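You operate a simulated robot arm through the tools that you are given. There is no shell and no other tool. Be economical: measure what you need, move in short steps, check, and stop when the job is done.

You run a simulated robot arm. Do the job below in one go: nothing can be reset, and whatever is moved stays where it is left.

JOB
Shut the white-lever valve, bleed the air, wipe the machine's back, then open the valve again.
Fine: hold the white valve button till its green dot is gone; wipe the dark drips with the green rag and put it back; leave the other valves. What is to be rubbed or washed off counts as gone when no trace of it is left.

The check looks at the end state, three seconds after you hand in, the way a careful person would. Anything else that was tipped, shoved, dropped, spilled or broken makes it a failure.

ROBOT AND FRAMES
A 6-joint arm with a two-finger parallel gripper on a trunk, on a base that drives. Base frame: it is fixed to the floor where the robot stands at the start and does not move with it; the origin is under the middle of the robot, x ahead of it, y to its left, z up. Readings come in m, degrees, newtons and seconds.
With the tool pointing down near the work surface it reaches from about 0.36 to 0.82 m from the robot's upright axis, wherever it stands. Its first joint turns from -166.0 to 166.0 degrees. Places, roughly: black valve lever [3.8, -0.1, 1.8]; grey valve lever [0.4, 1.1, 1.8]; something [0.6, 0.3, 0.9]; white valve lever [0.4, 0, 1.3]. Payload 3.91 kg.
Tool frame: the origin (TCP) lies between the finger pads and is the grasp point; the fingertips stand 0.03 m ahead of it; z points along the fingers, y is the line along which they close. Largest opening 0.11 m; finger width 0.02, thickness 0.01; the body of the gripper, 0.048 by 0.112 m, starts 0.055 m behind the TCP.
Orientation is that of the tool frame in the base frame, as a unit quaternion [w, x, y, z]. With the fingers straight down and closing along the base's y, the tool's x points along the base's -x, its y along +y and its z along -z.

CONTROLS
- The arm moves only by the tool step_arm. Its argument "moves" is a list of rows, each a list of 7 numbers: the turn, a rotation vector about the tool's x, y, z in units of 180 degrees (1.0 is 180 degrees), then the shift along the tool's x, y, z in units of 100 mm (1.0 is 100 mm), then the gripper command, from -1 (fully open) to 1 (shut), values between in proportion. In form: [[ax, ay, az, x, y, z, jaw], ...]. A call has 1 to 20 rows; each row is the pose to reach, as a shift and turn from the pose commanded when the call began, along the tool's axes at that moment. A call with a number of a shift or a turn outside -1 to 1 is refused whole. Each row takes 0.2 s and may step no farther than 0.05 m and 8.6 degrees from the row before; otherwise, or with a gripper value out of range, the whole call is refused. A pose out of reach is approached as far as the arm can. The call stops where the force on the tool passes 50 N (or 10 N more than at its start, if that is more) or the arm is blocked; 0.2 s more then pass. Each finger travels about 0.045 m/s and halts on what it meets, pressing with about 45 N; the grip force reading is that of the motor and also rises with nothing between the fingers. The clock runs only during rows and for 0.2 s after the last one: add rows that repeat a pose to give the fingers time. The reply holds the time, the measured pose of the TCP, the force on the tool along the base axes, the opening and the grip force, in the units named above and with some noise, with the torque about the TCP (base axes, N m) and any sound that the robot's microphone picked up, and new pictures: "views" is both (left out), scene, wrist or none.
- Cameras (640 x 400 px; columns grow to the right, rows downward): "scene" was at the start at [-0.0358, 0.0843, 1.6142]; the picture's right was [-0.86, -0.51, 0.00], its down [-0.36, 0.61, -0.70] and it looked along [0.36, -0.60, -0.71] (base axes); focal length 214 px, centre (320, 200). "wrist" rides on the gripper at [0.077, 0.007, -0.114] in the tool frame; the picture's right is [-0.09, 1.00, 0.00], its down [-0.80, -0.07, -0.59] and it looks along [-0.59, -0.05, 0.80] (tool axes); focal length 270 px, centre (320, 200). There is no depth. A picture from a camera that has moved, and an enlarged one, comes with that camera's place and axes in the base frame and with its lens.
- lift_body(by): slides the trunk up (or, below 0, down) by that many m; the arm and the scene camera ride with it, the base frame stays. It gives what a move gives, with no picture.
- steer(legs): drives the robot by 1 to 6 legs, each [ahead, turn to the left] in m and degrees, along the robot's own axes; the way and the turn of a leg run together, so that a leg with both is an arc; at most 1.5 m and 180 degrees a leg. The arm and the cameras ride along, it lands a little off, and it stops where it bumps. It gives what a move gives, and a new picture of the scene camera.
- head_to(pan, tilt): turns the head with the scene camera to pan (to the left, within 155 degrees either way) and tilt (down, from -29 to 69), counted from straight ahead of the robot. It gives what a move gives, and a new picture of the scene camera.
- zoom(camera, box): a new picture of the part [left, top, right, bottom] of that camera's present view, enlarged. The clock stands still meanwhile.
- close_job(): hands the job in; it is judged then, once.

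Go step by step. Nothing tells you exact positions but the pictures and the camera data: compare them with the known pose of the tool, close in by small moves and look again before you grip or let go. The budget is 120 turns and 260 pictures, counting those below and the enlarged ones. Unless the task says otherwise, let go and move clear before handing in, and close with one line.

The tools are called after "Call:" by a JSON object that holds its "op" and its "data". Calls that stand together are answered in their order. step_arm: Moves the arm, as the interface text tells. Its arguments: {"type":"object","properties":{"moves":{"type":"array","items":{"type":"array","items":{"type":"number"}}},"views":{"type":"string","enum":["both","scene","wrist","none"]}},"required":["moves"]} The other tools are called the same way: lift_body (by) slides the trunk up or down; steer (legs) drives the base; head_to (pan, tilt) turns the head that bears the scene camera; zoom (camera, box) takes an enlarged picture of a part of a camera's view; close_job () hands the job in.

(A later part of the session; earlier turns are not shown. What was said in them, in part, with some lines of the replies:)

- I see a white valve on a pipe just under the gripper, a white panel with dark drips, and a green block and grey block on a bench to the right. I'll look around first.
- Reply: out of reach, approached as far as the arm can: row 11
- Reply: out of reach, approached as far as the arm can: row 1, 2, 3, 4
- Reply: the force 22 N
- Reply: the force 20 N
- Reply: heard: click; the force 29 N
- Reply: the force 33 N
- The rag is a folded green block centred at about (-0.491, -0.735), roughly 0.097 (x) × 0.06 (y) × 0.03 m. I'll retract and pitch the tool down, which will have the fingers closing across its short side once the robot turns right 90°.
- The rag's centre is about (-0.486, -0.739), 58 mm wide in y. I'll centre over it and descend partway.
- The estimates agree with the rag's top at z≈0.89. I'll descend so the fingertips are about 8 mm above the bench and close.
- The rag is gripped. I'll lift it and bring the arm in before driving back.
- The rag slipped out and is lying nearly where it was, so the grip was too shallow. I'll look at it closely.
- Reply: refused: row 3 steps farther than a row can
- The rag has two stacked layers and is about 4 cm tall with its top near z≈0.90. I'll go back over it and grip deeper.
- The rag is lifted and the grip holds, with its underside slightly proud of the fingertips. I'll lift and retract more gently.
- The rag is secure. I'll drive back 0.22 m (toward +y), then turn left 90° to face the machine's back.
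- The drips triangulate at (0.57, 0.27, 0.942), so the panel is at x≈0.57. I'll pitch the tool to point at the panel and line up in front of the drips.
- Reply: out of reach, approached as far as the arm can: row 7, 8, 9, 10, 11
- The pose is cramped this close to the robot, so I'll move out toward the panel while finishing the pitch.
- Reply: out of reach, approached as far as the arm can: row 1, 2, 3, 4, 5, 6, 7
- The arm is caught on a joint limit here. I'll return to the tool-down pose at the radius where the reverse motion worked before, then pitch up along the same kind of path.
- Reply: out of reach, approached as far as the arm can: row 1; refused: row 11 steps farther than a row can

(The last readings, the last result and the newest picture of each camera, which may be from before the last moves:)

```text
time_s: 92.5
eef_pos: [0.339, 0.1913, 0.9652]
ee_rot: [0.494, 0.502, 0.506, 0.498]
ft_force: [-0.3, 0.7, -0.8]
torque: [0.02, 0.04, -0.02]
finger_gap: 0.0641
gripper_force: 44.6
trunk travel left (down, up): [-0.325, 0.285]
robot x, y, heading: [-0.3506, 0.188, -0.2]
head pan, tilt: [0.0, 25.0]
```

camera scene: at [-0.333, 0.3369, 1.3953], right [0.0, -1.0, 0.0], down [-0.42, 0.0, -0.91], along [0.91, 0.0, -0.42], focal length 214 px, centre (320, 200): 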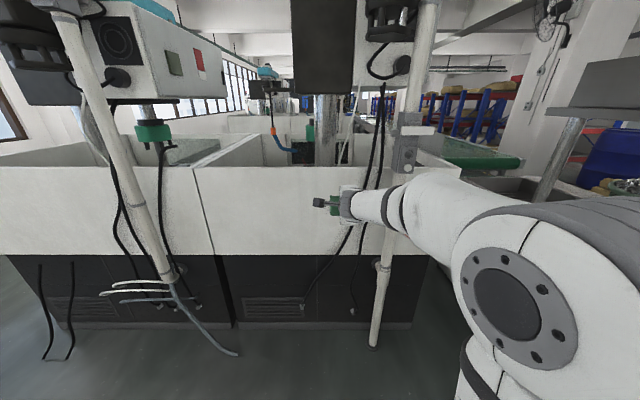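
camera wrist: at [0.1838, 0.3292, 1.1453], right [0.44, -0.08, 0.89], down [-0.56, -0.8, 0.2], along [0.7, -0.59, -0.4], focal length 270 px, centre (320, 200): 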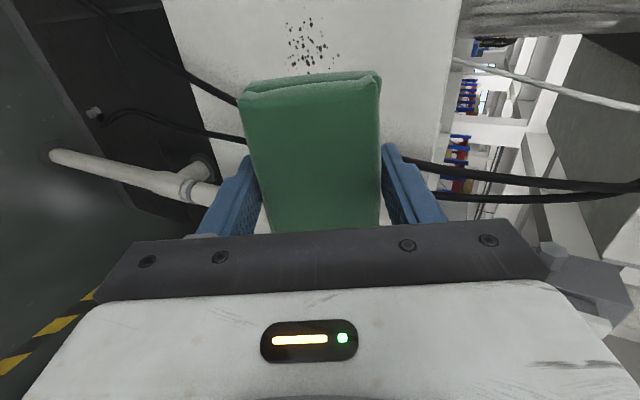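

Horizontal now. A look before moving sideways and in.

Call:
{"op": "step_arm", "data": {"moves": [[0, 0, 0, 0.3, 0, 0, 1], [0, 0, 0, 0.6, 0, 0, 1], [0, 0, 0, 0.75, 0, 0, 1]], "views": "both"}}

Call:
{"op": "zoom", "data": {"camera": "scene", "box": [290, 170, 418, 250]}}

```text
time_s: 93.3
eef_pos: [0.3391, 0.2679, 0.9634]
ee_rot: [0.495, 0.503, 0.506, 0.497]
ft_force: [0.6, 1.0, -1.4]
torque: [-0.02, 0.02, -0.01]
finger_gap: 0.0641
gripper_force: 45.0
trunk travel left (down, up): [-0.325, 0.285]
robot x, y, heading: [-0.3507, 0.1863, -0.0]
head pan, tilt: [0.0, 25.0]
camera scene: at [-0.3329, 0.3371, 1.3952], right [0.0, -1.0, 0.0], down [-0.42, 0.0, -0.91], along [0.91, 0.0, -0.42], focal length 214 px, centre (320, 200)
camera wrist: at [0.2224, 0.3435, 0.9721], right [0.02, -0.09, 1.0], down [-0.59, -0.8, -0.06], along [0.81, -0.59, -0.07], focal length 270 px, centre (320, 200)
```

scene: 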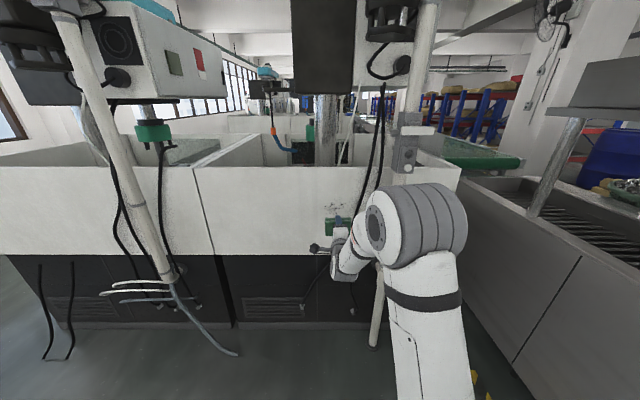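
wrist: 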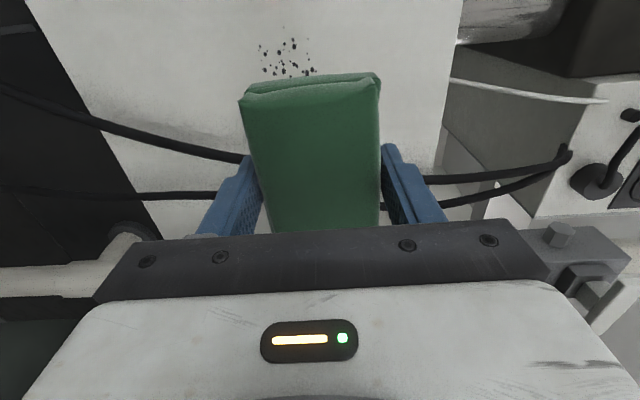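

```text
5.00 times, centred on (354, 210) of scene
camera zoom: at [-0.3329, 0.3371, 1.3952], right [0.0, -1.0, 0.0], down [-0.42, 0.0, -0.91], along [0.91, 0.0, -0.42], focal length 1072 px, centre (150, 150)
```

zoom: 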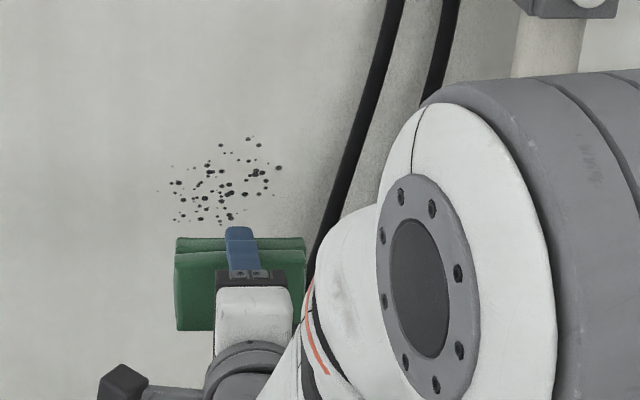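

The drips span y 0.213–0.329 and z 0.90–0.99, and the rag is centred at y≈0.268. I'll advance to near the panel.

Call:
{"op": "step_arm", "data": {"moves": [[0, 0, 0, 0, -0.1, 0.25, 1], [-0.005, 0, 0, 0, -0.2, 0.5, 1], [-0.005, 0, 0, 0, -0.2, 0.75, 1], [-0.005, 0, 0, 0, -0.2, 1, 1]], "views": "none"}}

Call:
{"op": "step_arm", "data": {"moves": [[0, 0, 0, 0, 0, 0.25, 1], [0, 0, 0, 0, 0, 0.5, 1], [0, 0, 0, 0, 0, 0.7, 1]], "views": "both"}}

Call:
{"op": "zoom", "data": {"camera": "scene", "box": [290, 170, 418, 250]}}

```text
time_s: 94.3
eef_pos: [0.4375, 0.267, 0.9414]
ee_rot: [0.498, 0.499, 0.503, 0.5]
ft_force: [0.5, 0.1, -0.2]
torque: [0.01, 0.06, 0.01]
finger_gap: 0.0643
gripper_force: 45.2
trunk travel left (down, up): [-0.325, 0.285]
robot x, y, heading: [-0.3527, 0.1888, -0.3]
head pan, tilt: [0.0, 25.0]
```

```text
time_s: 95.1
eef_pos: [0.5078, 0.2681, 0.942]
ee_rot: [0.499, 0.498, 0.502, 0.501]
ft_force: [0.4, -0.7, 0.4]
torque: [0.01, 0.0, 0.0]
finger_gap: 0.0641
gripper_force: 45.3
trunk travel left (down, up): [-0.325, 0.285]
robot x, y, heading: [-0.3464, 0.187, -0.4]
head pan, tilt: [0.0, 25.0]
camera scene: at [-0.3328, 0.3369, 1.3953], right [0.0, -1.0, 0.0], down [-0.42, 0.0, -0.91], along [0.91, 0.0, -0.42], focal length 214 px, centre (320, 200)
camera wrist: at [0.3923, 0.344, 0.9493], right [0.0, -0.09, 1.0], down [-0.59, -0.8, -0.07], along [0.81, -0.59, -0.05], focal length 270 px, centre (320, 200)
```

scene: 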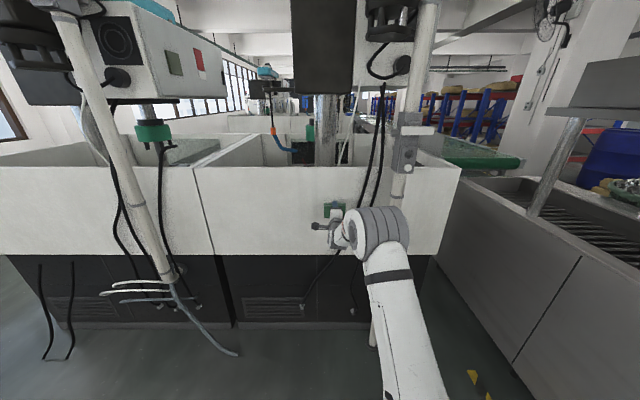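
wrist: 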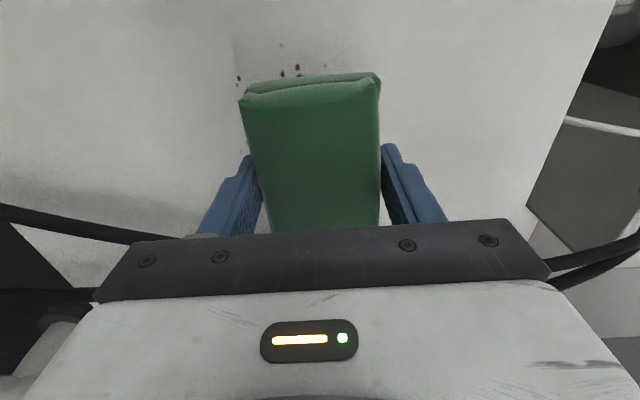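

```text
5.00 times, centred on (354, 210) of scene
camera zoom: at [-0.3328, 0.3369, 1.3953], right [0.0, -1.0, 0.0], down [-0.42, 0.0, -0.91], along [0.91, 0.0, -0.42], focal length 1072 px, centre (150, 150)
```

zoom: 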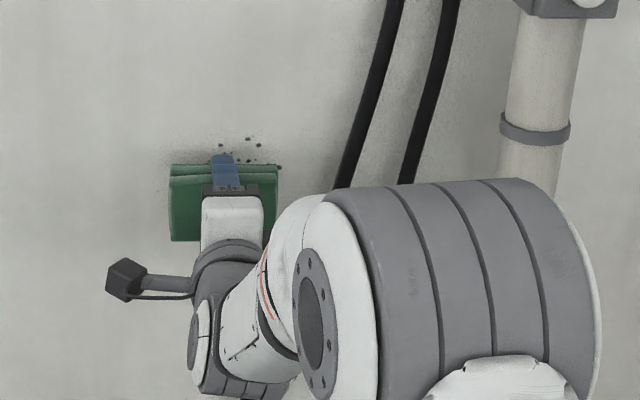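

The rag is within a few cm. I'll creep forward to contact.

Call:
{"op": "step_arm", "data": {"moves": [[0, 0, 0, 0, 0, 0.05, 1], [0, 0, 0, 0, 0, 0.1, 1], [0, 0, 0, 0, 0, 0.15, 1], [0, 0, 0, 0, 0, 0.2, 1], [0, 0, 0, 0, 0, 0.24, 1]], "views": "none"}}

```text
time_s: 96.3
eef_pos: [0.5318, 0.2668, 0.9423]
ee_rot: [0.498, 0.499, 0.502, 0.501]
ft_force: [0.0, -0.8, -1.0]
torque: [0.02, 0.02, -0.03]
finger_gap: 0.0641
gripper_force: 44.8
trunk travel left (down, up): [-0.325, 0.285]
robot x, y, heading: [-0.3464, 0.1834, -0.0]
head pan, tilt: [0.0, 25.0]
```

Call:
{"op": "step_arm", "data": {"moves": [[0, 0, 0, 0, 0, 0.03, 1], [0, 0, 0, 0, 0, 0.06, 1], [0, 0, 0, 0, 0, 0.09, 1]], "views": "wrist"}}

```text
time_s: 97.1
eef_pos: [0.5404, 0.269, 0.942]
ee_rot: [0.498, 0.499, 0.502, 0.501]
ft_force: [-0.5, 0.3, -0.7]
torque: [0.0, 0.0, 0.05]
finger_gap: 0.0641
gripper_force: 44.5
trunk travel left (down, up): [-0.325, 0.285]
robot x, y, heading: [-0.3504, 0.1849, -0.3]
head pan, tilt: [0.0, 25.0]
camera wrist: at [0.4254, 0.344, 0.9493], right [0.0, -0.09, 1.0], down [-0.59, -0.8, -0.07], along [0.81, -0.59, -0.05], focal length 270 px, centre (320, 200)
```

wrist: 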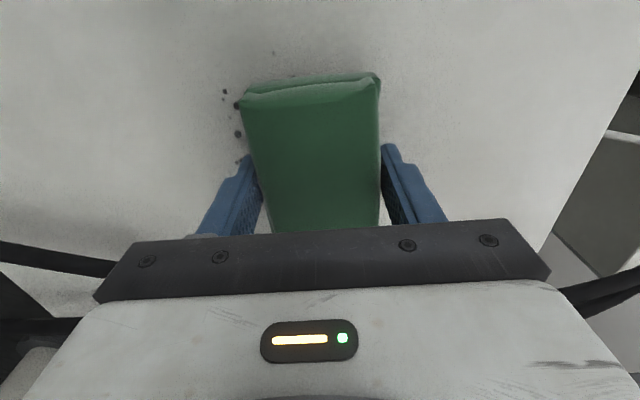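

Call:
{"op": "step_arm", "data": {"moves": [[0, 0, 0, 0, 0, 0.03, 1], [0, 0, 0, 0, 0, 0.06, 1], [0, 0, 0, 0, 0, 0.08, 1]], "views": "none"}}

```text
time_s: 97.9
eef_pos: [0.5479, 0.2685, 0.9433]
ee_rot: [0.498, 0.5, 0.502, 0.501]
ft_force: [0.7, -0.1, -0.8]
torque: [0.0, -0.01, -0.01]
finger_gap: 0.0642
gripper_force: 44.9
trunk travel left (down, up): [-0.325, 0.285]
robot x, y, heading: [-0.3468, 0.1888, -0.2]
head pan, tilt: [0.0, 25.0]
```

Call:
{"op": "step_arm", "data": {"moves": [[0, 0, 0, 0, 0, 0.03, 1], [0, 0, 0, 0, 0, 0.06, 1], [0, 0, 0, 0, 0, 0.08, 1]], "views": "wrist"}}

Call:
{"op": "zoom", "data": {"camera": "scene", "box": [310, 180, 390, 230]}}

```text
time_s: 98.7
eef_pos: [0.5535, 0.2688, 0.9414]
ee_rot: [0.498, 0.499, 0.503, 0.5]
ft_force: [-44.8, -1.1, -10.9]
torque: [0.15, -0.03, -0.56]
finger_gap: 0.0643
gripper_force: 45.2
trunk travel left (down, up): [-0.325, 0.285]
robot x, y, heading: [-0.3489, 0.1821, -0.2]
head pan, tilt: [0.0, 25.0]
camera wrist: at [0.4378, 0.3445, 0.9496], right [0.0, -0.09, 1.0], down [-0.59, -0.8, -0.07], along [0.81, -0.59, -0.06], focal length 270 px, centre (320, 200)
```

wrist: 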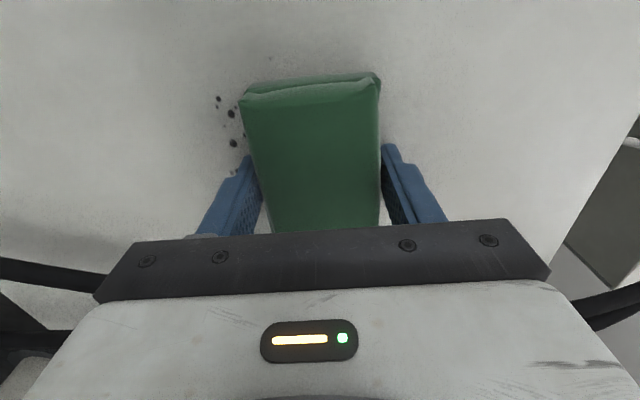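

```text
8.00 times, centred on (350, 205) of scene
camera zoom: at [-0.3376, 0.3369, 1.3951], right [0.0, -1.0, 0.0], down [-0.42, 0.0, -0.91], along [0.91, 0.0, -0.42], focal length 1716 px, centre (80, 160)
```

zoom: 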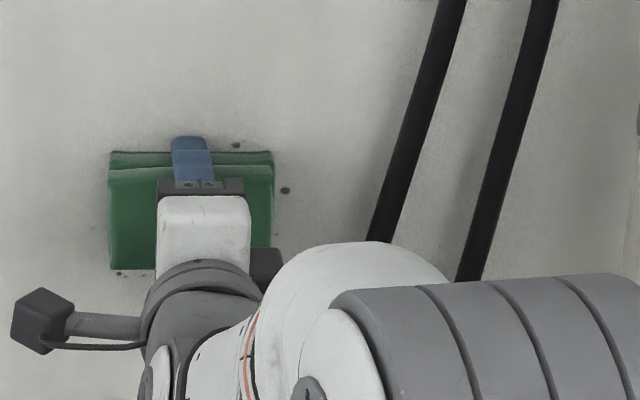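

Contact at TCP x≈0.553 with about 45 N. I'll ease off to a lighter press and sweep vertically.

Call:
{"op": "step_arm", "data": {"moves": [[0, 0, 0, 0, 0, -0.015, 1], [0, 0, 0, 0, -0.1, -0.015, 1], [0, 0, 0, 0, -0.2, -0.015, 1], [0, 0, 0, 0, -0.32, -0.015, 1], [0, 0, 0, 0, -0.2, -0.015, 1], [0, 0, 0, 0, -0.1, -0.015, 1], [0, 0, 0, 0, 0.0, -0.015, 1], [0, 0, 0, 0, 0.15, -0.015, 1], [0, 0, 0, 0, 0.3, -0.015, 1], [0, 0, 0, 0, 0.45, -0.015, 1], [0, 0, 0, 0, 0.3, -0.015, 1], [0, 0, 0, 0, 0.15, -0.015, 1], [0, 0, 0, 0, 0, -0.015, 1], [0, 0, 0, 0, -0.15, -0.015, 1], [0, 0, 0, 0, -0.32, -0.015, 1]], "views": "wrist"}}

Call:
{"op": "zoom", "data": {"camera": "scene", "box": [310, 180, 390, 230]}}

```text
time_s: 101.9
eef_pos: [0.5537, 0.2672, 0.9111]
ee_rot: [0.499, 0.499, 0.502, 0.501]
ft_force: [-15.4, -0.1, 5.9]
torque: [-0.01, 0.09, 0.0]
finger_gap: 0.0641
gripper_force: 44.8
trunk travel left (down, up): [-0.325, 0.285]
robot x, y, heading: [-0.3532, 0.1897, -0.4]
head pan, tilt: [0.0, 25.0]
camera wrist: at [0.4383, 0.3439, 0.9189], right [0.0, -0.09, 1.0], down [-0.59, -0.8, -0.07], along [0.81, -0.59, -0.05], focal length 270 px, centre (320, 200)
```

wrist: 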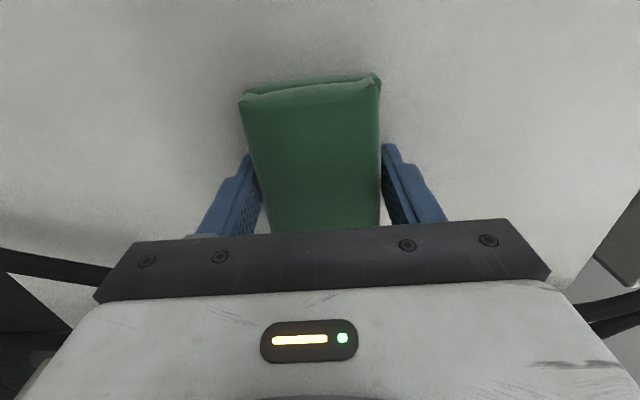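

```text
8.00 times, centred on (350, 205) of scene
camera zoom: at [-0.3357, 0.3369, 1.3953], right [0.0, -1.0, 0.0], down [-0.42, 0.0, -0.91], along [0.91, 0.0, -0.42], focal length 1716 px, centre (80, 160)
```

zoom: 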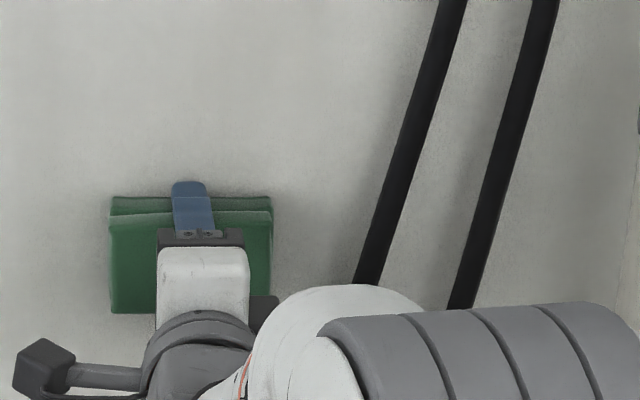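

The drips come off. I'll sweep also slightly right and left to cover the edges.

Call:
{"op": "step_arm", "data": {"moves": [[0, 0, 0, -0.1, -0.05, 0, 1], [0, 0, 0, -0.2, 0, 0, 1], [0, 0, 0, -0.2, 0.2, 0, 1], [0, 0, 0, -0.2, 0.4, 0, 1], [0, 0, 0, -0.2, 0.6, 0, 1], [0, 0, 0, -0.2, 0.8, 0, 1], [0, 0, 0, 0, 0.8, 0, 1], [0, 0, 0, 0.2, 0.8, 0, 1], [0, 0, 0, 0.3, 0.8, 0, 1], [0, 0, 0, 0.3, 0.6, 0, 1], [0, 0, 0, 0.3, 0.4, 0, 1], [0, 0, 0, 0.3, 0.2, 0, 1], [0, 0, 0, 0.3, 0, 0, 1], [0, 0, 0, 0.3, -0.1, 0, 1], [0, 0, 0, 0.1, -0.1, 0, 1], [0, 0, 0, -0.15, -0.1, 0, 1]], "views": "none"}}

Call:
{"op": "step_arm", "data": {"moves": [[0, 0, 0, 0, 0, -0.2, 1], [0, 0, 0, 0, 0, -0.4, 1], [0, 0, 0, 0, 0, -0.6, 1], [0, 0, 0, 0, -0.0, -0.8, 1], [0, 0, 0, 0, 0, -1, 1]], "views": "wrist"}}

Call:
{"op": "zoom", "data": {"camera": "scene", "box": [290, 170, 418, 250]}}

```text
time_s: 105.3
eef_pos: [0.5536, 0.2519, 0.9004]
ee_rot: [0.498, 0.5, 0.502, 0.5]
ft_force: [-11.9, 0.0, -0.7]
torque: [0.01, -0.19, 0.28]
finger_gap: 0.0641
gripper_force: 45.6
trunk travel left (down, up): [-0.325, 0.285]
robot x, y, heading: [-0.3512, 0.1868, -0.2]
head pan, tilt: [0.0, 25.0]
```

```text
time_s: 106.5
eef_pos: [0.4536, 0.2523, 0.8996]
ee_rot: [0.498, 0.499, 0.502, 0.501]
ft_force: [-0.4, 0.0, -0.5]
torque: [0.03, -0.01, 0.02]
finger_gap: 0.064
gripper_force: 44.6
trunk travel left (down, up): [-0.325, 0.285]
robot x, y, heading: [-0.3466, 0.187, -0.3]
head pan, tilt: [0.0, 25.0]
camera wrist: at [0.3392, 0.3285, 0.9065], right [0.0, -0.09, 1.0], down [-0.59, -0.8, -0.07], along [0.81, -0.59, -0.05], focal length 270 px, centre (320, 200)
```

wrist: 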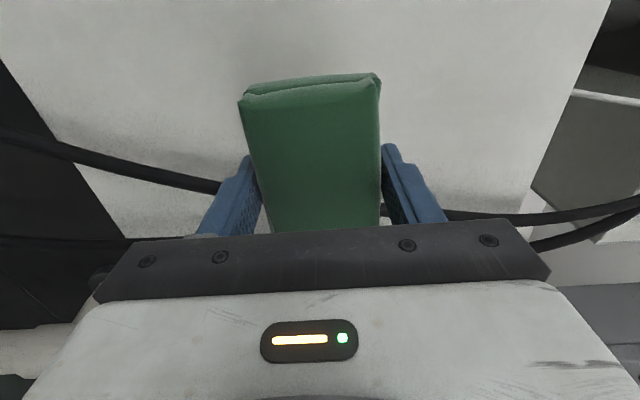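

```text
5.00 times, centred on (354, 210) of scene
camera zoom: at [-0.3328, 0.3369, 1.3953], right [0.0, -1.0, 0.0], down [-0.42, 0.0, -0.91], along [0.91, 0.0, -0.42], focal length 1072 px, centre (150, 150)
```

zoom: 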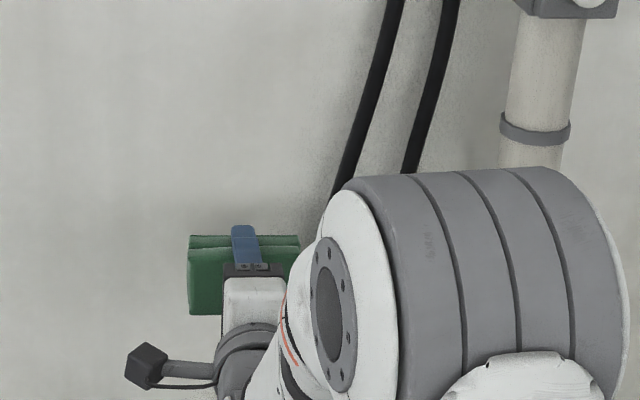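

The panel looks clean. I'll retreat further and check the lower part.

Call:
{"op": "step_arm", "data": {"moves": [[0, 0, 0, 0, 0, -0.2, 1], [0, 0, 0, 0, 0.1, -0.4, 1], [0, 0, 0, -0.1, 0.25, -0.6, 1], [0, 0, 0, -0.25, 0.4, -0.8, 1], [0, 0, 0, -0.4, 0.55, -1, 1], [0, 0, 0, -0.6, 0.65, -1, 1]], "views": "wrist"}}

Call:
{"op": "zoom", "data": {"camera": "scene", "box": [290, 170, 418, 250]}}

Call:
{"op": "zoom", "data": {"camera": "wrist", "box": [160, 0, 480, 200]}}

```text
time_s: 107.9
eef_pos: [0.356, 0.1922, 0.9649]
ee_rot: [0.498, 0.499, 0.502, 0.501]
ft_force: [-0.2, -0.5, -0.2]
torque: [0.01, -0.03, 0.0]
finger_gap: 0.064
gripper_force: 44.4
trunk travel left (down, up): [-0.325, 0.285]
robot x, y, heading: [-0.3476, 0.1869, 0.1]
head pan, tilt: [0.0, 25.0]
camera wrist: at [0.2402, 0.268, 0.9729], right [0.0, -0.09, 1.0], down [-0.59, -0.81, -0.07], along [0.81, -0.59, -0.05], focal length 270 px, centre (320, 200)
```

wrist: 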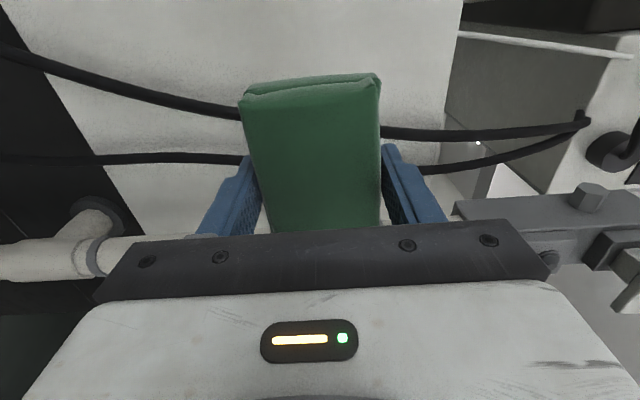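

```text
5.00 times, centred on (354, 210) of scene
camera zoom: at [-0.3332, 0.3371, 1.3952], right [0.0, -1.0, 0.0], down [-0.42, 0.0, -0.91], along [0.91, 0.0, -0.42], focal length 1072 px, centre (150, 150)
```

zoom: 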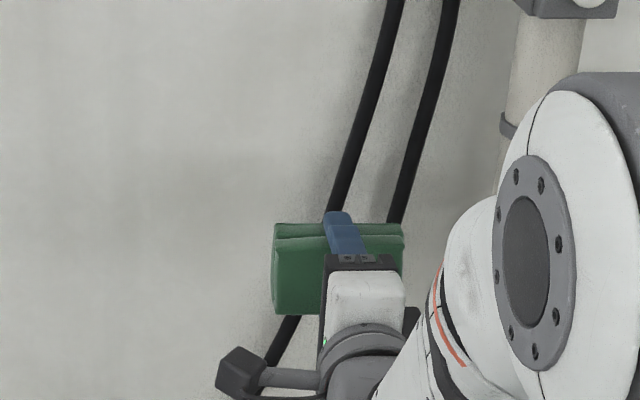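

```text
2.00 times, centred on (320, 100) of wrist
camera zoom: at [0.2402, 0.268, 0.9729], right [0.0, -0.09, 1.0], down [-0.59, -0.81, -0.07], along [0.81, -0.59, -0.05], focal length 541 px, centre (320, 400)
```

zoom: 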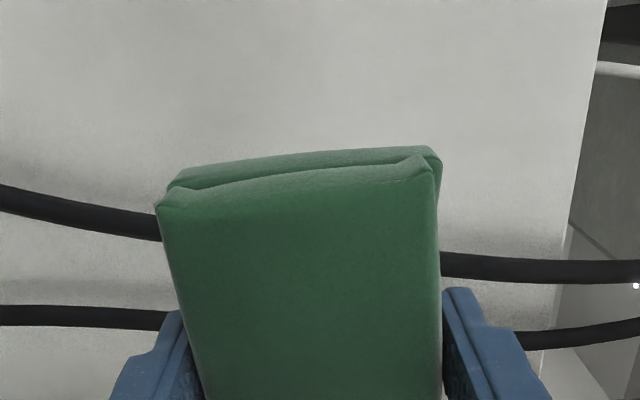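

The panel is clean. Now I'll return the rag: pitch down, then turn right and drive back to the bench.

Call:
{"op": "step_arm", "data": {"moves": [[0.045, 0, 0, 0, 0, -0.2, 1], [0.09, 0, 0, 0, 0, -0.35, 1], [0.135, 0, 0, 0, 0, -0.5, 1], [0.18, 0, 0, 0, 0, -0.6, 1], [0.225, 0, 0, 0, 0.0, -0.75, 1], [0.27, 0, 0, 0, 0.1, -0.75, 1], [0.315, 0, 0, 0, 0.2, -0.75, 1], [0.36, 0, 0, 0, 0.3, -0.75, 1], [0.405, 0, 0, 0, 0.4, -0.75, 1], [0.45, 0, 0, 0, 0.5, -0.75, 1], [0.495, 0, 0, 0, 0.6, -0.75, 1], [0.502, 0, 0, 0, 0.6, -0.75, 1]], "views": "none"}}

Call:
{"op": "steer", "data": {"legs": [[0, -90], [0.19, 0]]}}

Call:
{"op": "head_to", "data": {"pan": -5, "tilt": 50}}

```text
time_s: 110.5
eef_pos: [0.2812, 0.1907, 1.0247]
ee_rot: [-0.003, 0.705, 0.709, -0.003]
ft_force: [0.3, 0.8, -0.1]
torque: [0.0, 0.03, -0.02]
finger_gap: 0.0638
gripper_force: 44.8
trunk travel left (down, up): [-0.325, 0.285]
robot x, y, heading: [-0.349, 0.1857, -0.4]
head pan, tilt: [0.0, 25.0]
```

```text
time_s: 115.9
eef_pos: [-0.3439, -0.6329, 1.0248]
ee_rot: [-0.003, 1.0, 0.004, -0.001]
ft_force: [0.0, -0.1, -0.6]
torque: [0.0, -0.04, -0.01]
finger_gap: 0.064
gripper_force: 44.8
trunk travel left (down, up): [-0.325, 0.285]
robot x, y, heading: [-0.3046, -0.0024, -90.7]
head pan, tilt: [0.0, 25.0]
camera scene: at [-0.1524, -0.0201, 1.3952], right [-1.0, 0.01, 0.0], down [0.0, 0.42, -0.91], along [-0.01, -0.91, -0.42], focal length 214 px, centre (320, 200)
```

scene: 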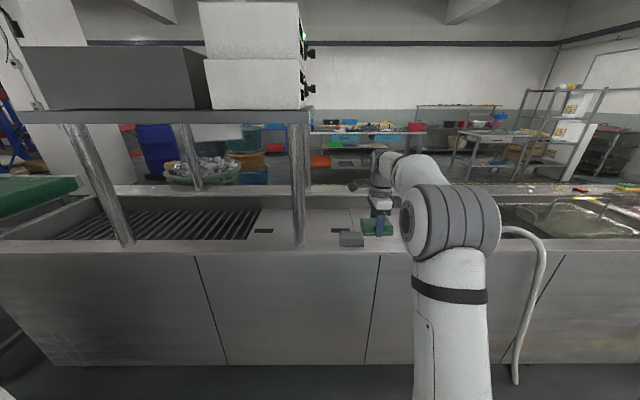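

```text
time_s: 116.8
eef_pos: [-0.3438, -0.6319, 1.0265]
ee_rot: [-0.003, 1.0, 0.003, -0.002]
ft_force: [0.1, -0.3, -0.6]
torque: [0.04, 0.04, -0.02]
finger_gap: 0.0641
gripper_force: 45.5
trunk travel left (down, up): [-0.325, 0.285]
robot x, y, heading: [-0.3039, -0.0021, -90.6]
head pan, tilt: [-5.0, 50.0]
camera scene: at [-0.1586, -0.0044, 1.3578], right [-1.0, 0.1, 0.0], down [0.07, 0.76, -0.64], along [-0.06, -0.64, -0.77], focal length 214 px, centre (320, 200)
```

scene: 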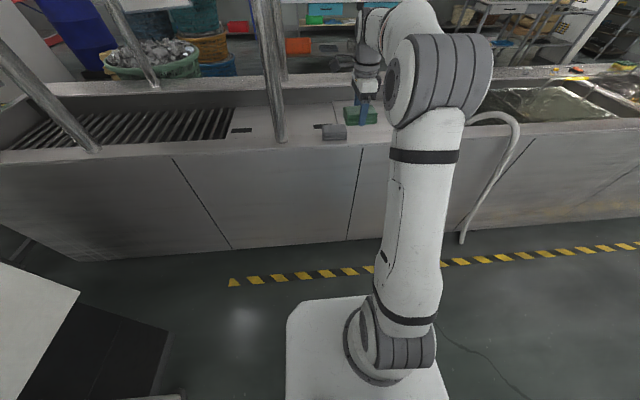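

The rag is held above the bench. I'll move to its original spot (TCP -0.487, -0.740).

Call:
{"op": "step_arm", "data": {"moves": [[0, 0, 0, -0.2, 0, 0, 1], [0, 0, 0, -0.4, 0.1, 0, 1], [0, 0, 0, -0.6, 0.2, 0, 1], [0, 0, 0, -0.8, 0.3, 0, 1], [0, 0, 0, -1, 0.5, 0, 1]], "views": "none"}}

Call:
{"op": "step_arm", "data": {"moves": [[0, 0, 0, -0.2, 0.2, 0, 1], [0, 0, 0, -0.42, 0.4, 0, 1], [0, 0, 0, -0.43, 0.57, 0, 1], [0, 0, 0, -0.43, 0.57, 0.2, 1], [0, 0, 0, -0.43, 0.57, 0.4, 1], [0, 0, 0, -0.43, 0.57, 0.6, 1], [0, 0, 0, -0.43, 0.57, 0.8, 1], [0, 0, 0, -0.43, 0.57, 1, 1]], "views": "wrist"}}

Call:
{"op": "zoom", "data": {"camera": "scene", "box": [310, 80, 438, 160]}}

```text
time_s: 118.0
eef_pos: [-0.4461, -0.6828, 1.0253]
ee_rot: [-0.004, 1.0, 0.003, 0.0]
ft_force: [-0.2, 1.1, -0.1]
torque: [-0.03, -0.02, -0.02]
finger_gap: 0.0641
gripper_force: 44.9
trunk travel left (down, up): [-0.325, 0.285]
robot x, y, heading: [-0.3042, -0.0029, -90.7]
head pan, tilt: [-5.0, 50.0]
```

```text
time_s: 119.8
eef_pos: [-0.4879, -0.7402, 0.9243]
ee_rot: [-0.004, 1.0, 0.003, -0.001]
ft_force: [0.8, -1.5, -0.2]
torque: [0.01, 0.01, 0.01]
finger_gap: 0.0642
gripper_force: 45.3
out of reach, approached as far as the arm can: row 3
trunk travel left (down, up): [-0.325, 0.285]
robot x, y, heading: [-0.3021, -0.0043, -90.7]
head pan, tilt: [-5.0, 50.0]
camera wrist: at [-0.4109, -0.7473, 1.0393], right [-0.08, -1.0, -0.01], down [-0.8, 0.06, 0.6], along [-0.59, 0.05, -0.8], focal length 270 px, centre (320, 200)
```

wrist: 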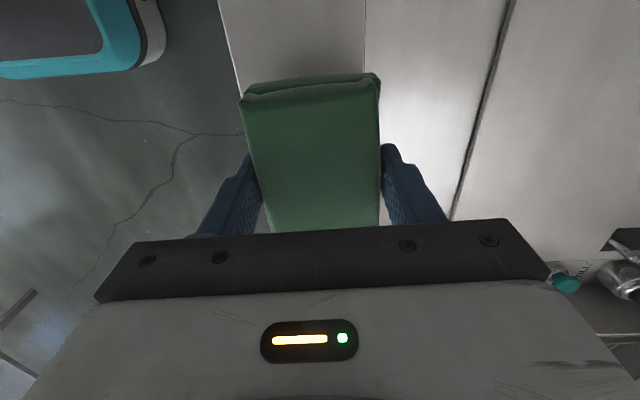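

```text
5.00 times, centred on (374, 120) of scene
camera zoom: at [-0.1589, -0.0045, 1.3578], right [-1.0, 0.1, 0.0], down [0.07, 0.76, -0.64], along [-0.06, -0.64, -0.77], focal length 1072 px, centre (50, 600)
```

zoom: 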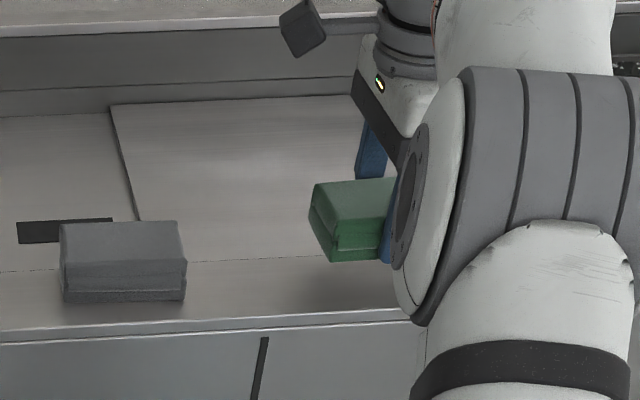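

Call:
{"op": "step_arm", "data": {"moves": [[0, 0, 0, 0, 0, 0.15, 1], [0, 0, 0, 0, 0, 0.25, 1], [0, 0, 0, 0, 0, 0.29, 1], [0, 0, 0, 0, 0, 0.31, 1], [0, 0, 0, 0, 0, 0.325, 1]], "views": "none"}}

```text
time_s: 121.0
eef_pos: [-0.4869, -0.7397, 0.8926]
ee_rot: [-0.003, 1.0, 0.004, -0.001]
ft_force: [0.9, -0.5, 4.1]
torque: [-0.19, -0.25, 0.04]
finger_gap: 0.064
gripper_force: 44.1
trunk travel left (down, up): [-0.325, 0.285]
robot x, y, heading: [-0.2996, 0.0009, -90.3]
head pan, tilt: [-5.0, 50.0]
```

Light contact with the bench. I'll release and go straight up.

Call:
{"op": "step_arm", "data": {"moves": [[0, 0, 0, 0, 0, 0, 0], [0, 0, 0, 0, 0, 0, -1], [0, 0, 0, 0, 0, 0, -1], [0, 0, 0, 0, 0, 0, -1], [0, 0, 0, 0, 0, 0, -1], [0, 0, 0, 0, 0, -0.2, -1], [0, 0, 0, 0, 0, -0.5, -1], [0, 0, 0, 0, 0, -0.8, -1], [0, 0, 0, 0, 0, -1, -1]], "views": "wrist"}}

Call:
{"op": "zoom", "data": {"camera": "scene", "box": [310, 80, 438, 160]}}

```text
time_s: 123.0
eef_pos: [-0.4885, -0.7394, 0.992]
ee_rot: [-0.004, 1.0, 0.004, 0.0]
ft_force: [-0.7, -0.3, 1.0]
torque: [0.02, -0.01, -0.03]
finger_gap: 0.1101
gripper_force: 0.1
trunk travel left (down, up): [-0.325, 0.285]
robot x, y, heading: [-0.3008, -0.0052, -90.6]
head pan, tilt: [-5.0, 50.0]
camera wrist: at [-0.4116, -0.7473, 1.1073], right [-0.08, -1.0, -0.01], down [-0.8, 0.06, 0.6], along [-0.59, 0.05, -0.8], focal length 270 px, centre (320, 200)
```

wrist: 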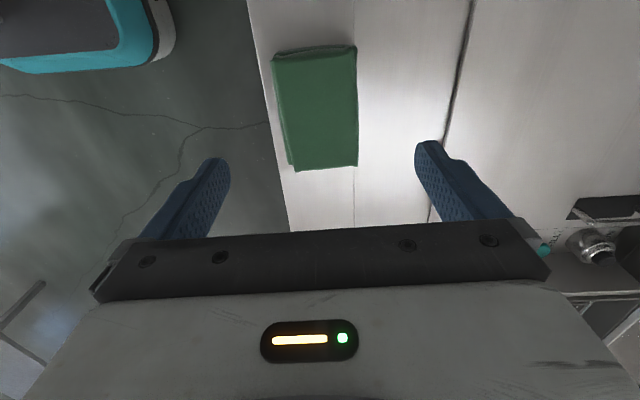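

```text
5.00 times, centred on (374, 120) of scene
camera zoom: at [-0.1589, -0.0044, 1.3578], right [-1.0, 0.1, 0.0], down [0.07, 0.76, -0.64], along [-0.06, -0.64, -0.77], focal length 1072 px, centre (50, 600)
```

zoom: 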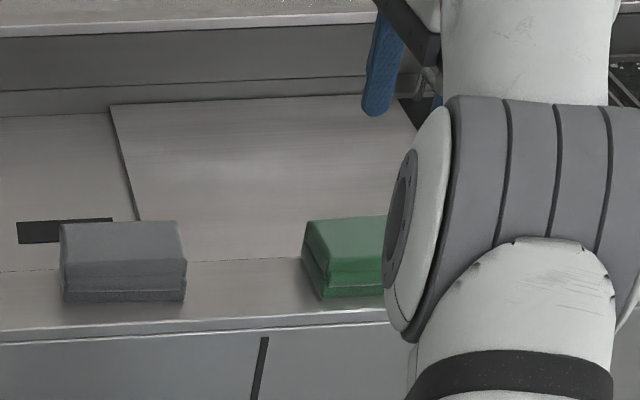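

The rag is back in place. Now I'll retract the arm and return to the valve.

Call:
{"op": "step_arm", "data": {"moves": [[0, 0, 0, 0, -0.3, -0.1, -1], [0, 0, 0, 0.3, -0.6, -0.1, -1], [0, 0, 0, 0.6, -0.8, -0.1, -1], [0, 0, 0, 1, -1, -0.1, -1]], "views": "none"}}

Call:
{"op": "step_arm", "data": {"moves": [[0, 0, 0, 0.3, -0.3, 0, -1], [0, 0, 0, 0.6, -0.6, 0, -1], [0, 0, 0, 0.75, -0.8, 0, -1]], "views": "wrist"}}

Call:
{"op": "steer", "data": {"legs": [[0, 90], [-0.1, 0]]}}

Call:
{"op": "lift_body", "data": {"by": 0.25}}

```text
time_s: 124.0
eef_pos: [-0.3881, -0.6387, 1.0035]
ee_rot: [-0.004, 1.0, 0.003, 0.0]
ft_force: [-1.0, -0.5, 0.6]
torque: [-0.01, -0.02, 0.01]
finger_gap: 0.11
gripper_force: 0.3
trunk travel left (down, up): [-0.325, 0.285]
robot x, y, heading: [-0.3036, -0.0015, -90.6]
head pan, tilt: [-5.0, 50.0]
```

```text
time_s: 124.8
eef_pos: [-0.3134, -0.5583, 1.0051]
ee_rot: [-0.004, 1.0, 0.003, -0.001]
ft_force: [-0.2, -0.1, -0.3]
torque: [-0.03, 0.0, 0.02]
finger_gap: 0.1101
gripper_force: 0.0
trunk travel left (down, up): [-0.325, 0.285]
robot x, y, heading: [-0.2999, -0.0023, -90.6]
head pan, tilt: [-5.0, 50.0]
camera wrist: at [-0.2366, -0.565, 1.1189], right [-0.08, -1.0, -0.01], down [-0.8, 0.06, 0.6], along [-0.59, 0.05, -0.8], focal length 270 px, centre (320, 200)
```

wrist: 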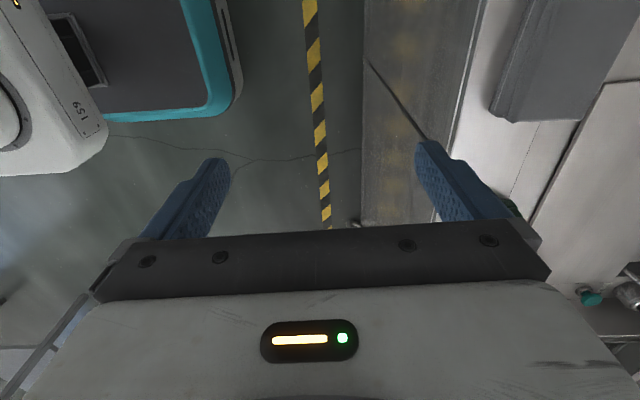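

```text
time_s: 129.7
eef_pos: [0.1536, -0.014, 1.0036]
ee_rot: [-0.002, 0.705, 0.71, -0.003]
ft_force: [-0.9, -0.1, 0.2]
torque: [-0.01, 0.01, 0.02]
finger_gap: 0.11
gripper_force: 0.0
trunk travel left (down, up): [-0.325, 0.285]
robot x, y, heading: [-0.4045, -0.0311, -1.0]
head pan, tilt: [-5.0, 50.0]
camera scene: at [-0.3988, 0.1133, 1.3578], right [-0.11, -0.99, 0.0], down [-0.76, 0.08, -0.64], along [0.64, -0.07, -0.77], focal length 214 px, centre (320, 200)
```

scene: 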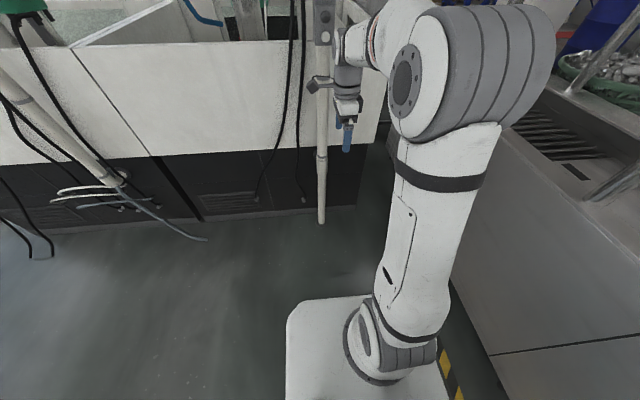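

```text
time_s: 132.3
eef_pos: [0.1538, -0.0139, 1.2543]
ee_rot: [-0.002, 0.705, 0.709, -0.003]
ft_force: [0.4, 0.3, 0.6]
torque: [0.01, -0.02, 0.02]
finger_gap: 0.1099
gripper_force: 0.1
trunk travel left (down, up): [-0.575, 0.035]
robot x, y, heading: [-0.4024, -0.031, -1.0]
head pan, tilt: [-5.0, 50.0]
```

Call:
{"op": "step_arm", "data": {"moves": [[0, 0, 0, 0.1, 0.35, 0, -0.3], [0, 0, 0, 0.17, 0.7, 0, -0.3], [-0.045, 0, 0, 0.17, 0.7, 0, -0.3], [-0.09, 0, 0, 0.17, 0.7, 0, -0.3], [-0.135, 0, 0, 0.17, 0.7, 0.1, -0.3], [-0.18, 0, 0, 0.17, 0.7, 0.2, -0.3], [-0.225, 0, 0, 0.17, 0.7, 0.3, -0.3], [-0.27, 0, 0, 0.17, 0.7, 0.3, -0.3], [-0.315, 0, 0, 0.17, 0.7, 0.3, -0.3], [-0.36, 0, 0, 0.17, 0.8, 0.3, -0.3], [-0.405, 0, 0, 0.17, 0.9, 0.3, -0.3], [-0.45, 0, 0, 0.17, 1, 0.3, -0.3], [-0.495, 0, 0, 0.17, 1, 0.3, -0.3], [-0.5, 0, 0, 0.17, 1, 0.3, -0.3]], "views": "none"}}

Call:
{"op": "step_arm", "data": {"moves": [[0, 0, 0, 0, 0.3, 0, -0.3], [0, 0, 0, 0, 0.6, 0, -0.3], [0, 0, 0, 0, 0.77, 0, -0.3], [0, 0, 0, 0, 0.77, 0.2, -0.3], [0, 0, 0, 0, 0.77, 0.46, -0.3]], "views": "wrist"}}

Call:
{"op": "head_to", "data": {"pan": -8, "tilt": 25}}

Call:
{"op": "zoom", "data": {"camera": "scene", "box": [270, 150, 366, 210]}}

```text
time_s: 135.3
eef_pos: [0.2525, 0.0032, 1.2231]
ee_rot: [0.498, 0.5, 0.503, 0.499]
ft_force: [0.6, -0.4, 0.4]
torque: [0.01, -0.02, 0.0]
finger_gap: 0.0714
gripper_force: 0.1
out of reach, approached as far as the arm can: row 9, 10, 11
trunk travel left (down, up): [-0.575, 0.035]
robot x, y, heading: [-0.3997, -0.0321, -1.0]
head pan, tilt: [-5.0, 50.0]
```

```text
time_s: 136.5
eef_pos: [0.2993, 0.0051, 1.2991]
ee_rot: [0.496, 0.499, 0.505, 0.499]
ft_force: [0.4, -0.2, 0.2]
torque: [0.0, -0.01, 0.02]
finger_gap: 0.0714
gripper_force: 0.1
trunk travel left (down, up): [-0.575, 0.035]
robot x, y, heading: [-0.4045, -0.0326, -1.2]
head pan, tilt: [-5.0, 50.0]
camera wrist: at [0.1852, 0.0802, 1.3077], right [0.01, -0.09, 1.0], down [-0.59, -0.8, -0.07], along [0.81, -0.59, -0.06], focal length 270 px, centre (320, 200)
```

wrist: 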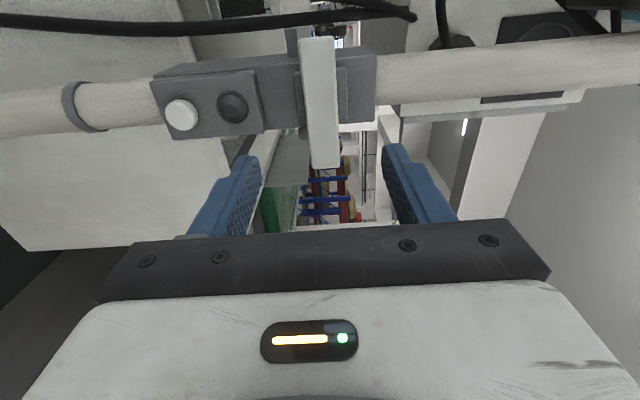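

```text
time_s: 137.4
eef_pos: [0.2992, 0.0042, 1.2997]
ee_rot: [0.497, 0.499, 0.504, 0.499]
ft_force: [0.7, -0.1, -0.8]
torque: [-0.06, 0.0, 0.01]
finger_gap: 0.0719
gripper_force: 0.2
trunk travel left (down, up): [-0.575, 0.035]
robot x, y, heading: [-0.3987, -0.0297, -1.2]
head pan, tilt: [-8.0, 25.0]
camera scene: at [-0.3849, 0.1066, 1.6452], right [-0.16, -0.99, 0.0], down [-0.42, 0.07, -0.91], along [0.89, -0.14, -0.42], focal length 214 px, centre (320, 200)
```

scene: 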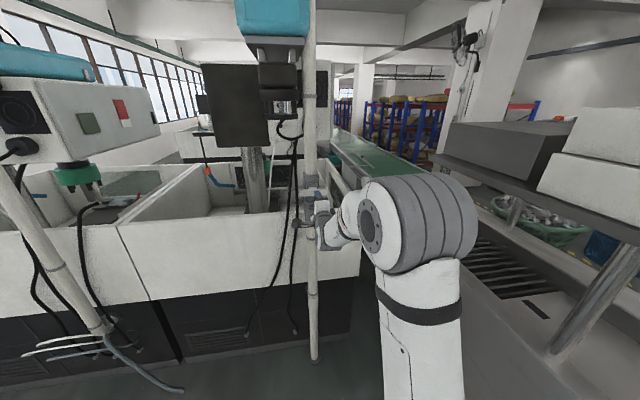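

```text
6.67 times, centred on (318, 180) of scene
camera zoom: at [-0.3849, 0.1066, 1.6452], right [-0.16, -0.99, 0.0], down [-0.42, 0.07, -0.91], along [0.89, -0.14, -0.42], focal length 1430 px, centre (333, 333)
```

zoom: 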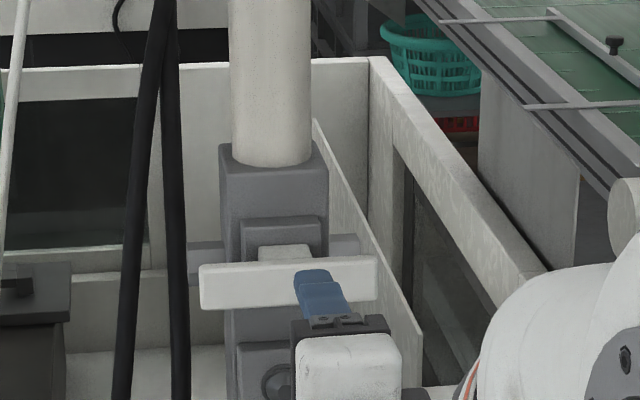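

The wrist view matches the view from when I released the lever, so I'm aligned. I'll advance and grip.

Call:
{"op": "step_arm", "data": {"moves": [[0, 0, 0, -0.01, 0.015, 0.4, -0.3], [0, 0, 0, -0.01, 0.015, 0.8, -0.3], [0, 0, 0, -0.01, 0.015, 1.0, -0.3], [0, 0, 0, -0.01, 0.015, 1.0, -0.3], [0, 0, 0, -0.01, 0.015, 1.0, 1], [0, 0, 0, -0.01, 0.015, 1.0, 1], [0, 0, 0, -0.01, 0.015, 1.0, 1], [0, 0, 0, -0.01, 0.015, 1.0, 1], [0, 0, 0, -0.01, 0.015, 1.0, 1]], "views": "wrist"}}

```text
time_s: 139.4
eef_pos: [0.4002, 0.0028, 1.3002]
ee_rot: [0.497, 0.499, 0.504, 0.499]
ft_force: [-1.0, 0.2, -0.7]
torque: [0.03, -0.39, 0.02]
finger_gap: 0.0281
gripper_force: 44.5
trunk travel left (down, up): [-0.575, 0.035]
robot x, y, heading: [-0.4025, -0.0296, -1.6]
head pan, tilt: [-8.0, 25.0]
camera wrist: at [0.2844, 0.0796, 1.3082], right [0.01, -0.09, 1.0], down [-0.59, -0.8, -0.07], along [0.81, -0.59, -0.06], focal length 270 px, centre (320, 200)
```

wrist: 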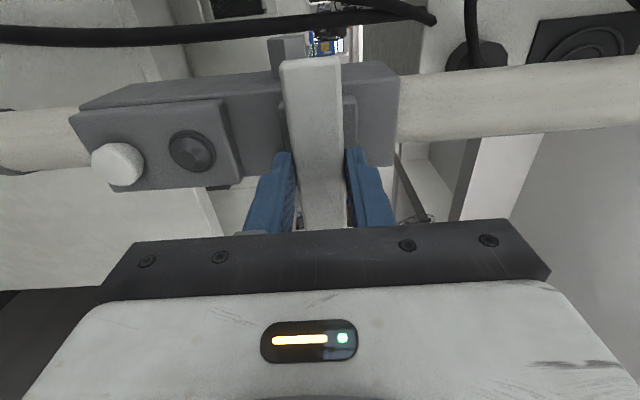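

Gripped with almost no side load. Now I'll turn the lever back (reverse roll), first half.

Call:
{"op": "step_arm", "data": {"moves": [[0, 0, -0.04, 0, 0, 0, 1], [0, 0, -0.08, 0, 0, 0, 1], [0, 0, -0.12, 0, 0, 0, 1], [0, 0, -0.16, 0, 0, 0, 1], [0, 0, -0.2, 0, 0, 0, 1], [0, 0, -0.24, 0, 0, 0, 1]], "views": "none"}}

```text
time_s: 140.8
eef_pos: [0.4012, 0.0041, 1.3017]
ee_rot: [0.646, 0.278, 0.653, 0.282]
ft_force: [-1.4, 0.9, 0.7]
torque: [0.07, 0.3, -0.17]
finger_gap: 0.0274
gripper_force: 45.1
trunk travel left (down, up): [-0.575, 0.035]
robot x, y, heading: [-0.3991, -0.0303, -1.1]
head pan, tilt: [-8.0, 25.0]
```

Call:
{"op": "step_arm", "data": {"moves": [[0, 0, -0.04, 0, 0, 0, 1], [0, 0, -0.08, 0, 0, 0, 1], [0, 0, -0.12, 0, 0, 0, 1], [0, 0, -0.16, 0, 0, 0, 1], [0, 0, -0.2, 0, 0, 0, 1], [0, 0, -0.24, 0, 0, 0, 1], [0, 0, -0.26, 0, 0, 0, 1], [0, 0, -0.26, 0, 0, 0, 1]], "views": "wrist"}}

```text
time_s: 142.6
eef_pos: [0.4003, 0.0046, 1.301]
ee_rot: [0.705, -0.003, 0.709, 0.001]
ft_force: [-0.3, 5.7, 2.0]
torque: [0.2, 0.3, -0.47]
finger_gap: 0.0279
gripper_force: 45.6
trunk travel left (down, up): [-0.575, 0.035]
robot x, y, heading: [-0.3996, -0.0294, -1.0]
head pan, tilt: [-8.0, 25.0]
camera wrist: at [0.2844, 0.0103, 1.2251], right [-0.01, 1.0, 0.09], down [-0.59, -0.07, 0.81], along [0.81, -0.05, 0.59], focal length 270 px, centre (320, 200)
```

wrist: 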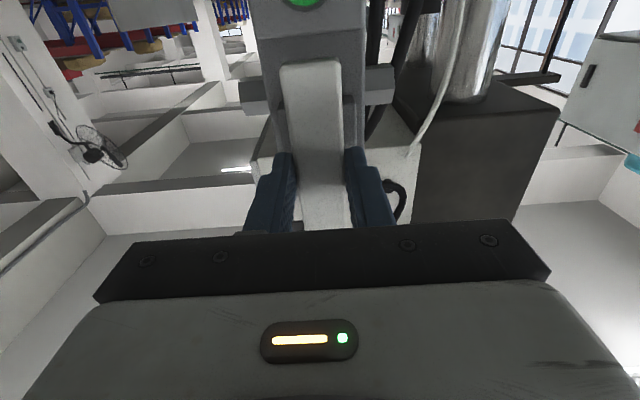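

The lever is upright again, and the dot lit green as the supply came back, which is expected. I'll release and back off.

Call:
{"op": "step_arm", "data": {"moves": [[0, 0, 0, 0, 0, 0, -0.3], [0, 0, 0, 0, 0, 0, -0.3], [0, 0, 0, 0, 0, 0, -0.3], [0, 0, 0, 0, 0, -0.2, -0.3], [0, 0, 0, 0, 0, -0.6, -0.3], [0, 0, 0, 0, 0, -1, -0.3]], "views": "none"}}

Call:
{"op": "step_arm", "data": {"moves": [[0, 0, 0, 0, 0, -0.3, -0.3], [0, 0, 0, 0, 0, -0.6, -0.3], [0, 0, 0, 0, 0, -0.8, -0.3]], "views": "wrist"}}

Call:
{"op": "zoom", "data": {"camera": "scene", "box": [262, 150, 374, 220]}}

Call:
{"op": "zoom", "data": {"camera": "scene", "box": [190, 210, 318, 290]}}

Call:
{"op": "head_to", "data": {"pan": -92, "tilt": 50}}

Call:
{"op": "zoom", "data": {"camera": "scene", "box": [220, 100, 380, 200]}}

```text
time_s: 144.0
eef_pos: [0.2977, 0.0025, 1.3021]
ee_rot: [0.705, -0.002, 0.71, 0.002]
ft_force: [-0.3, 0.4, 0.4]
torque: [0.03, -0.03, 0.0]
finger_gap: 0.071
gripper_force: 0.1
trunk travel left (down, up): [-0.575, 0.035]
robot x, y, heading: [-0.3983, -0.0292, -1.2]
head pan, tilt: [-8.0, 25.0]
```

```text
time_s: 144.8
eef_pos: [0.2192, 0.0019, 1.302]
ee_rot: [0.705, -0.003, 0.71, 0.002]
ft_force: [0.7, 0.0, 0.5]
torque: [-0.02, 0.01, 0.03]
finger_gap: 0.0714
gripper_force: 0.0
trunk travel left (down, up): [-0.575, 0.035]
robot x, y, heading: [-0.4004, -0.0255, -1.2]
head pan, tilt: [-8.0, 25.0]
camera wrist: at [0.1035, 0.0086, 1.2267], right [-0.01, 1.0, 0.09], down [-0.59, -0.07, 0.81], along [0.81, -0.05, 0.59], focal length 270 px, centre (320, 200)
```

wrist: 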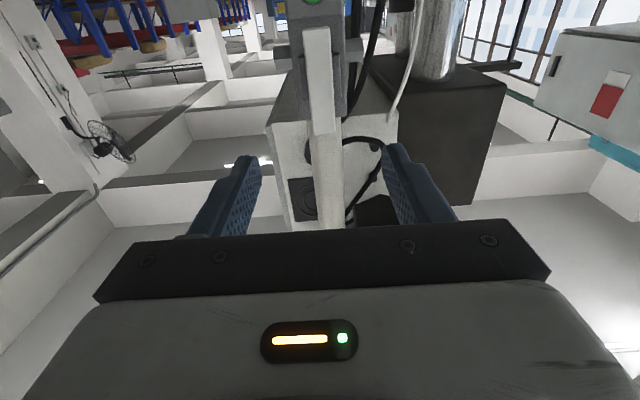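

```text
5.71 times, centred on (318, 185) of scene
camera zoom: at [-0.3856, 0.1066, 1.6453], right [-0.16, -0.99, 0.0], down [-0.42, 0.07, -0.91], along [0.9, -0.14, -0.42], focal length 1226 px, centre (331, 286)
```

zoom: 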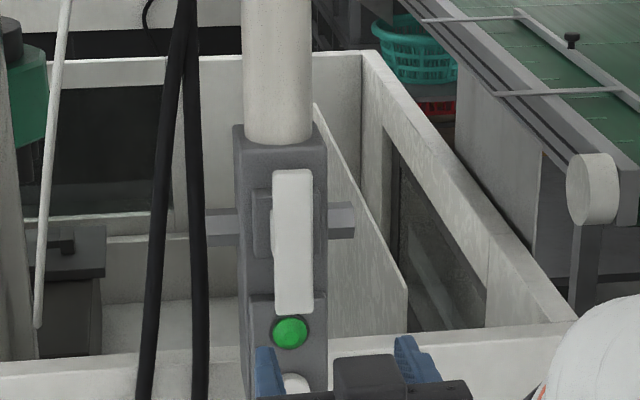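

```text
5.00 times, centred on (254, 250) of scene
camera zoom: at [-0.3856, 0.1066, 1.6453], right [-0.16, -0.99, 0.0], down [-0.42, 0.07, -0.91], along [0.9, -0.14, -0.42], focal length 1072 px, centre (650, -50)
```

zoom: 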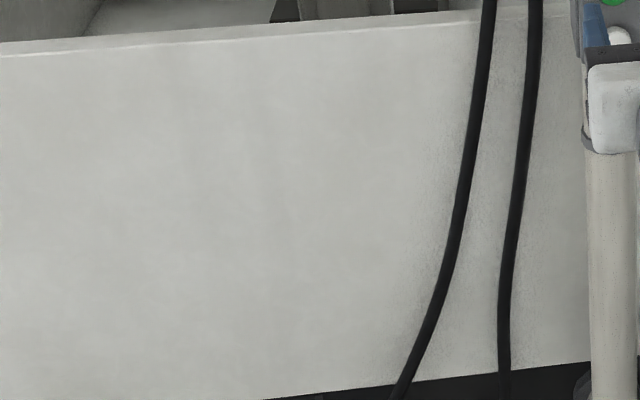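

```text
time_s: 146.4
eef_pos: [0.2201, 0.0037, 1.3023]
ee_rot: [0.705, -0.003, 0.709, 0.002]
ft_force: [0.3, 0.3, -0.5]
torque: [0.0, -0.03, 0.0]
finger_gap: 0.0714
gripper_force: 0.0
trunk travel left (down, up): [-0.575, 0.035]
robot x, y, heading: [-0.4028, -0.0315, -1.2]
head pan, tilt: [-92.0, 50.0]
camera scene: at [-0.48, 0.0442, 1.6078], right [-1.0, 0.05, 0.0], down [0.04, 0.76, -0.64], along [-0.03, -0.64, -0.77], focal length 214 px, centre (320, 200)
```

scene: 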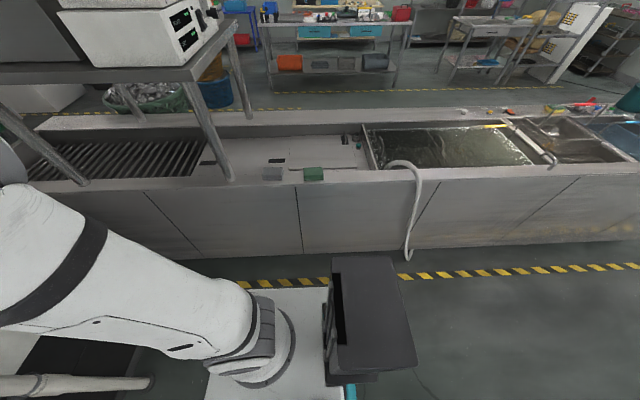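

```text
4.00 times, centred on (300, 150) of scene
camera zoom: at [-0.48, 0.0442, 1.6078], right [-1.0, 0.05, 0.0], down [0.04, 0.76, -0.64], along [-0.03, -0.64, -0.77], focal length 858 px, centre (400, 400)
```

zoom: 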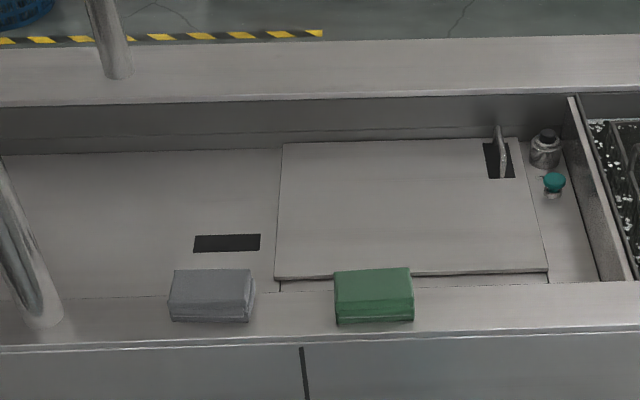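

The lever is open along the pipe, the panel is clean, the rag is back in its place, and the arm is clear. I'll hand in now.

Call:
{"op": "close_job", "data": {}}

```text
The job is handed in.
```

The job is done: I shut the white-lever valve, held its button until the green dot went out, and wiped the machine's back clean. The rag is back in its place and the valve is open again; its dot is green once more now that the air is back on. I slipped once lifting the rag, but it stayed where it was and I gripped it again.
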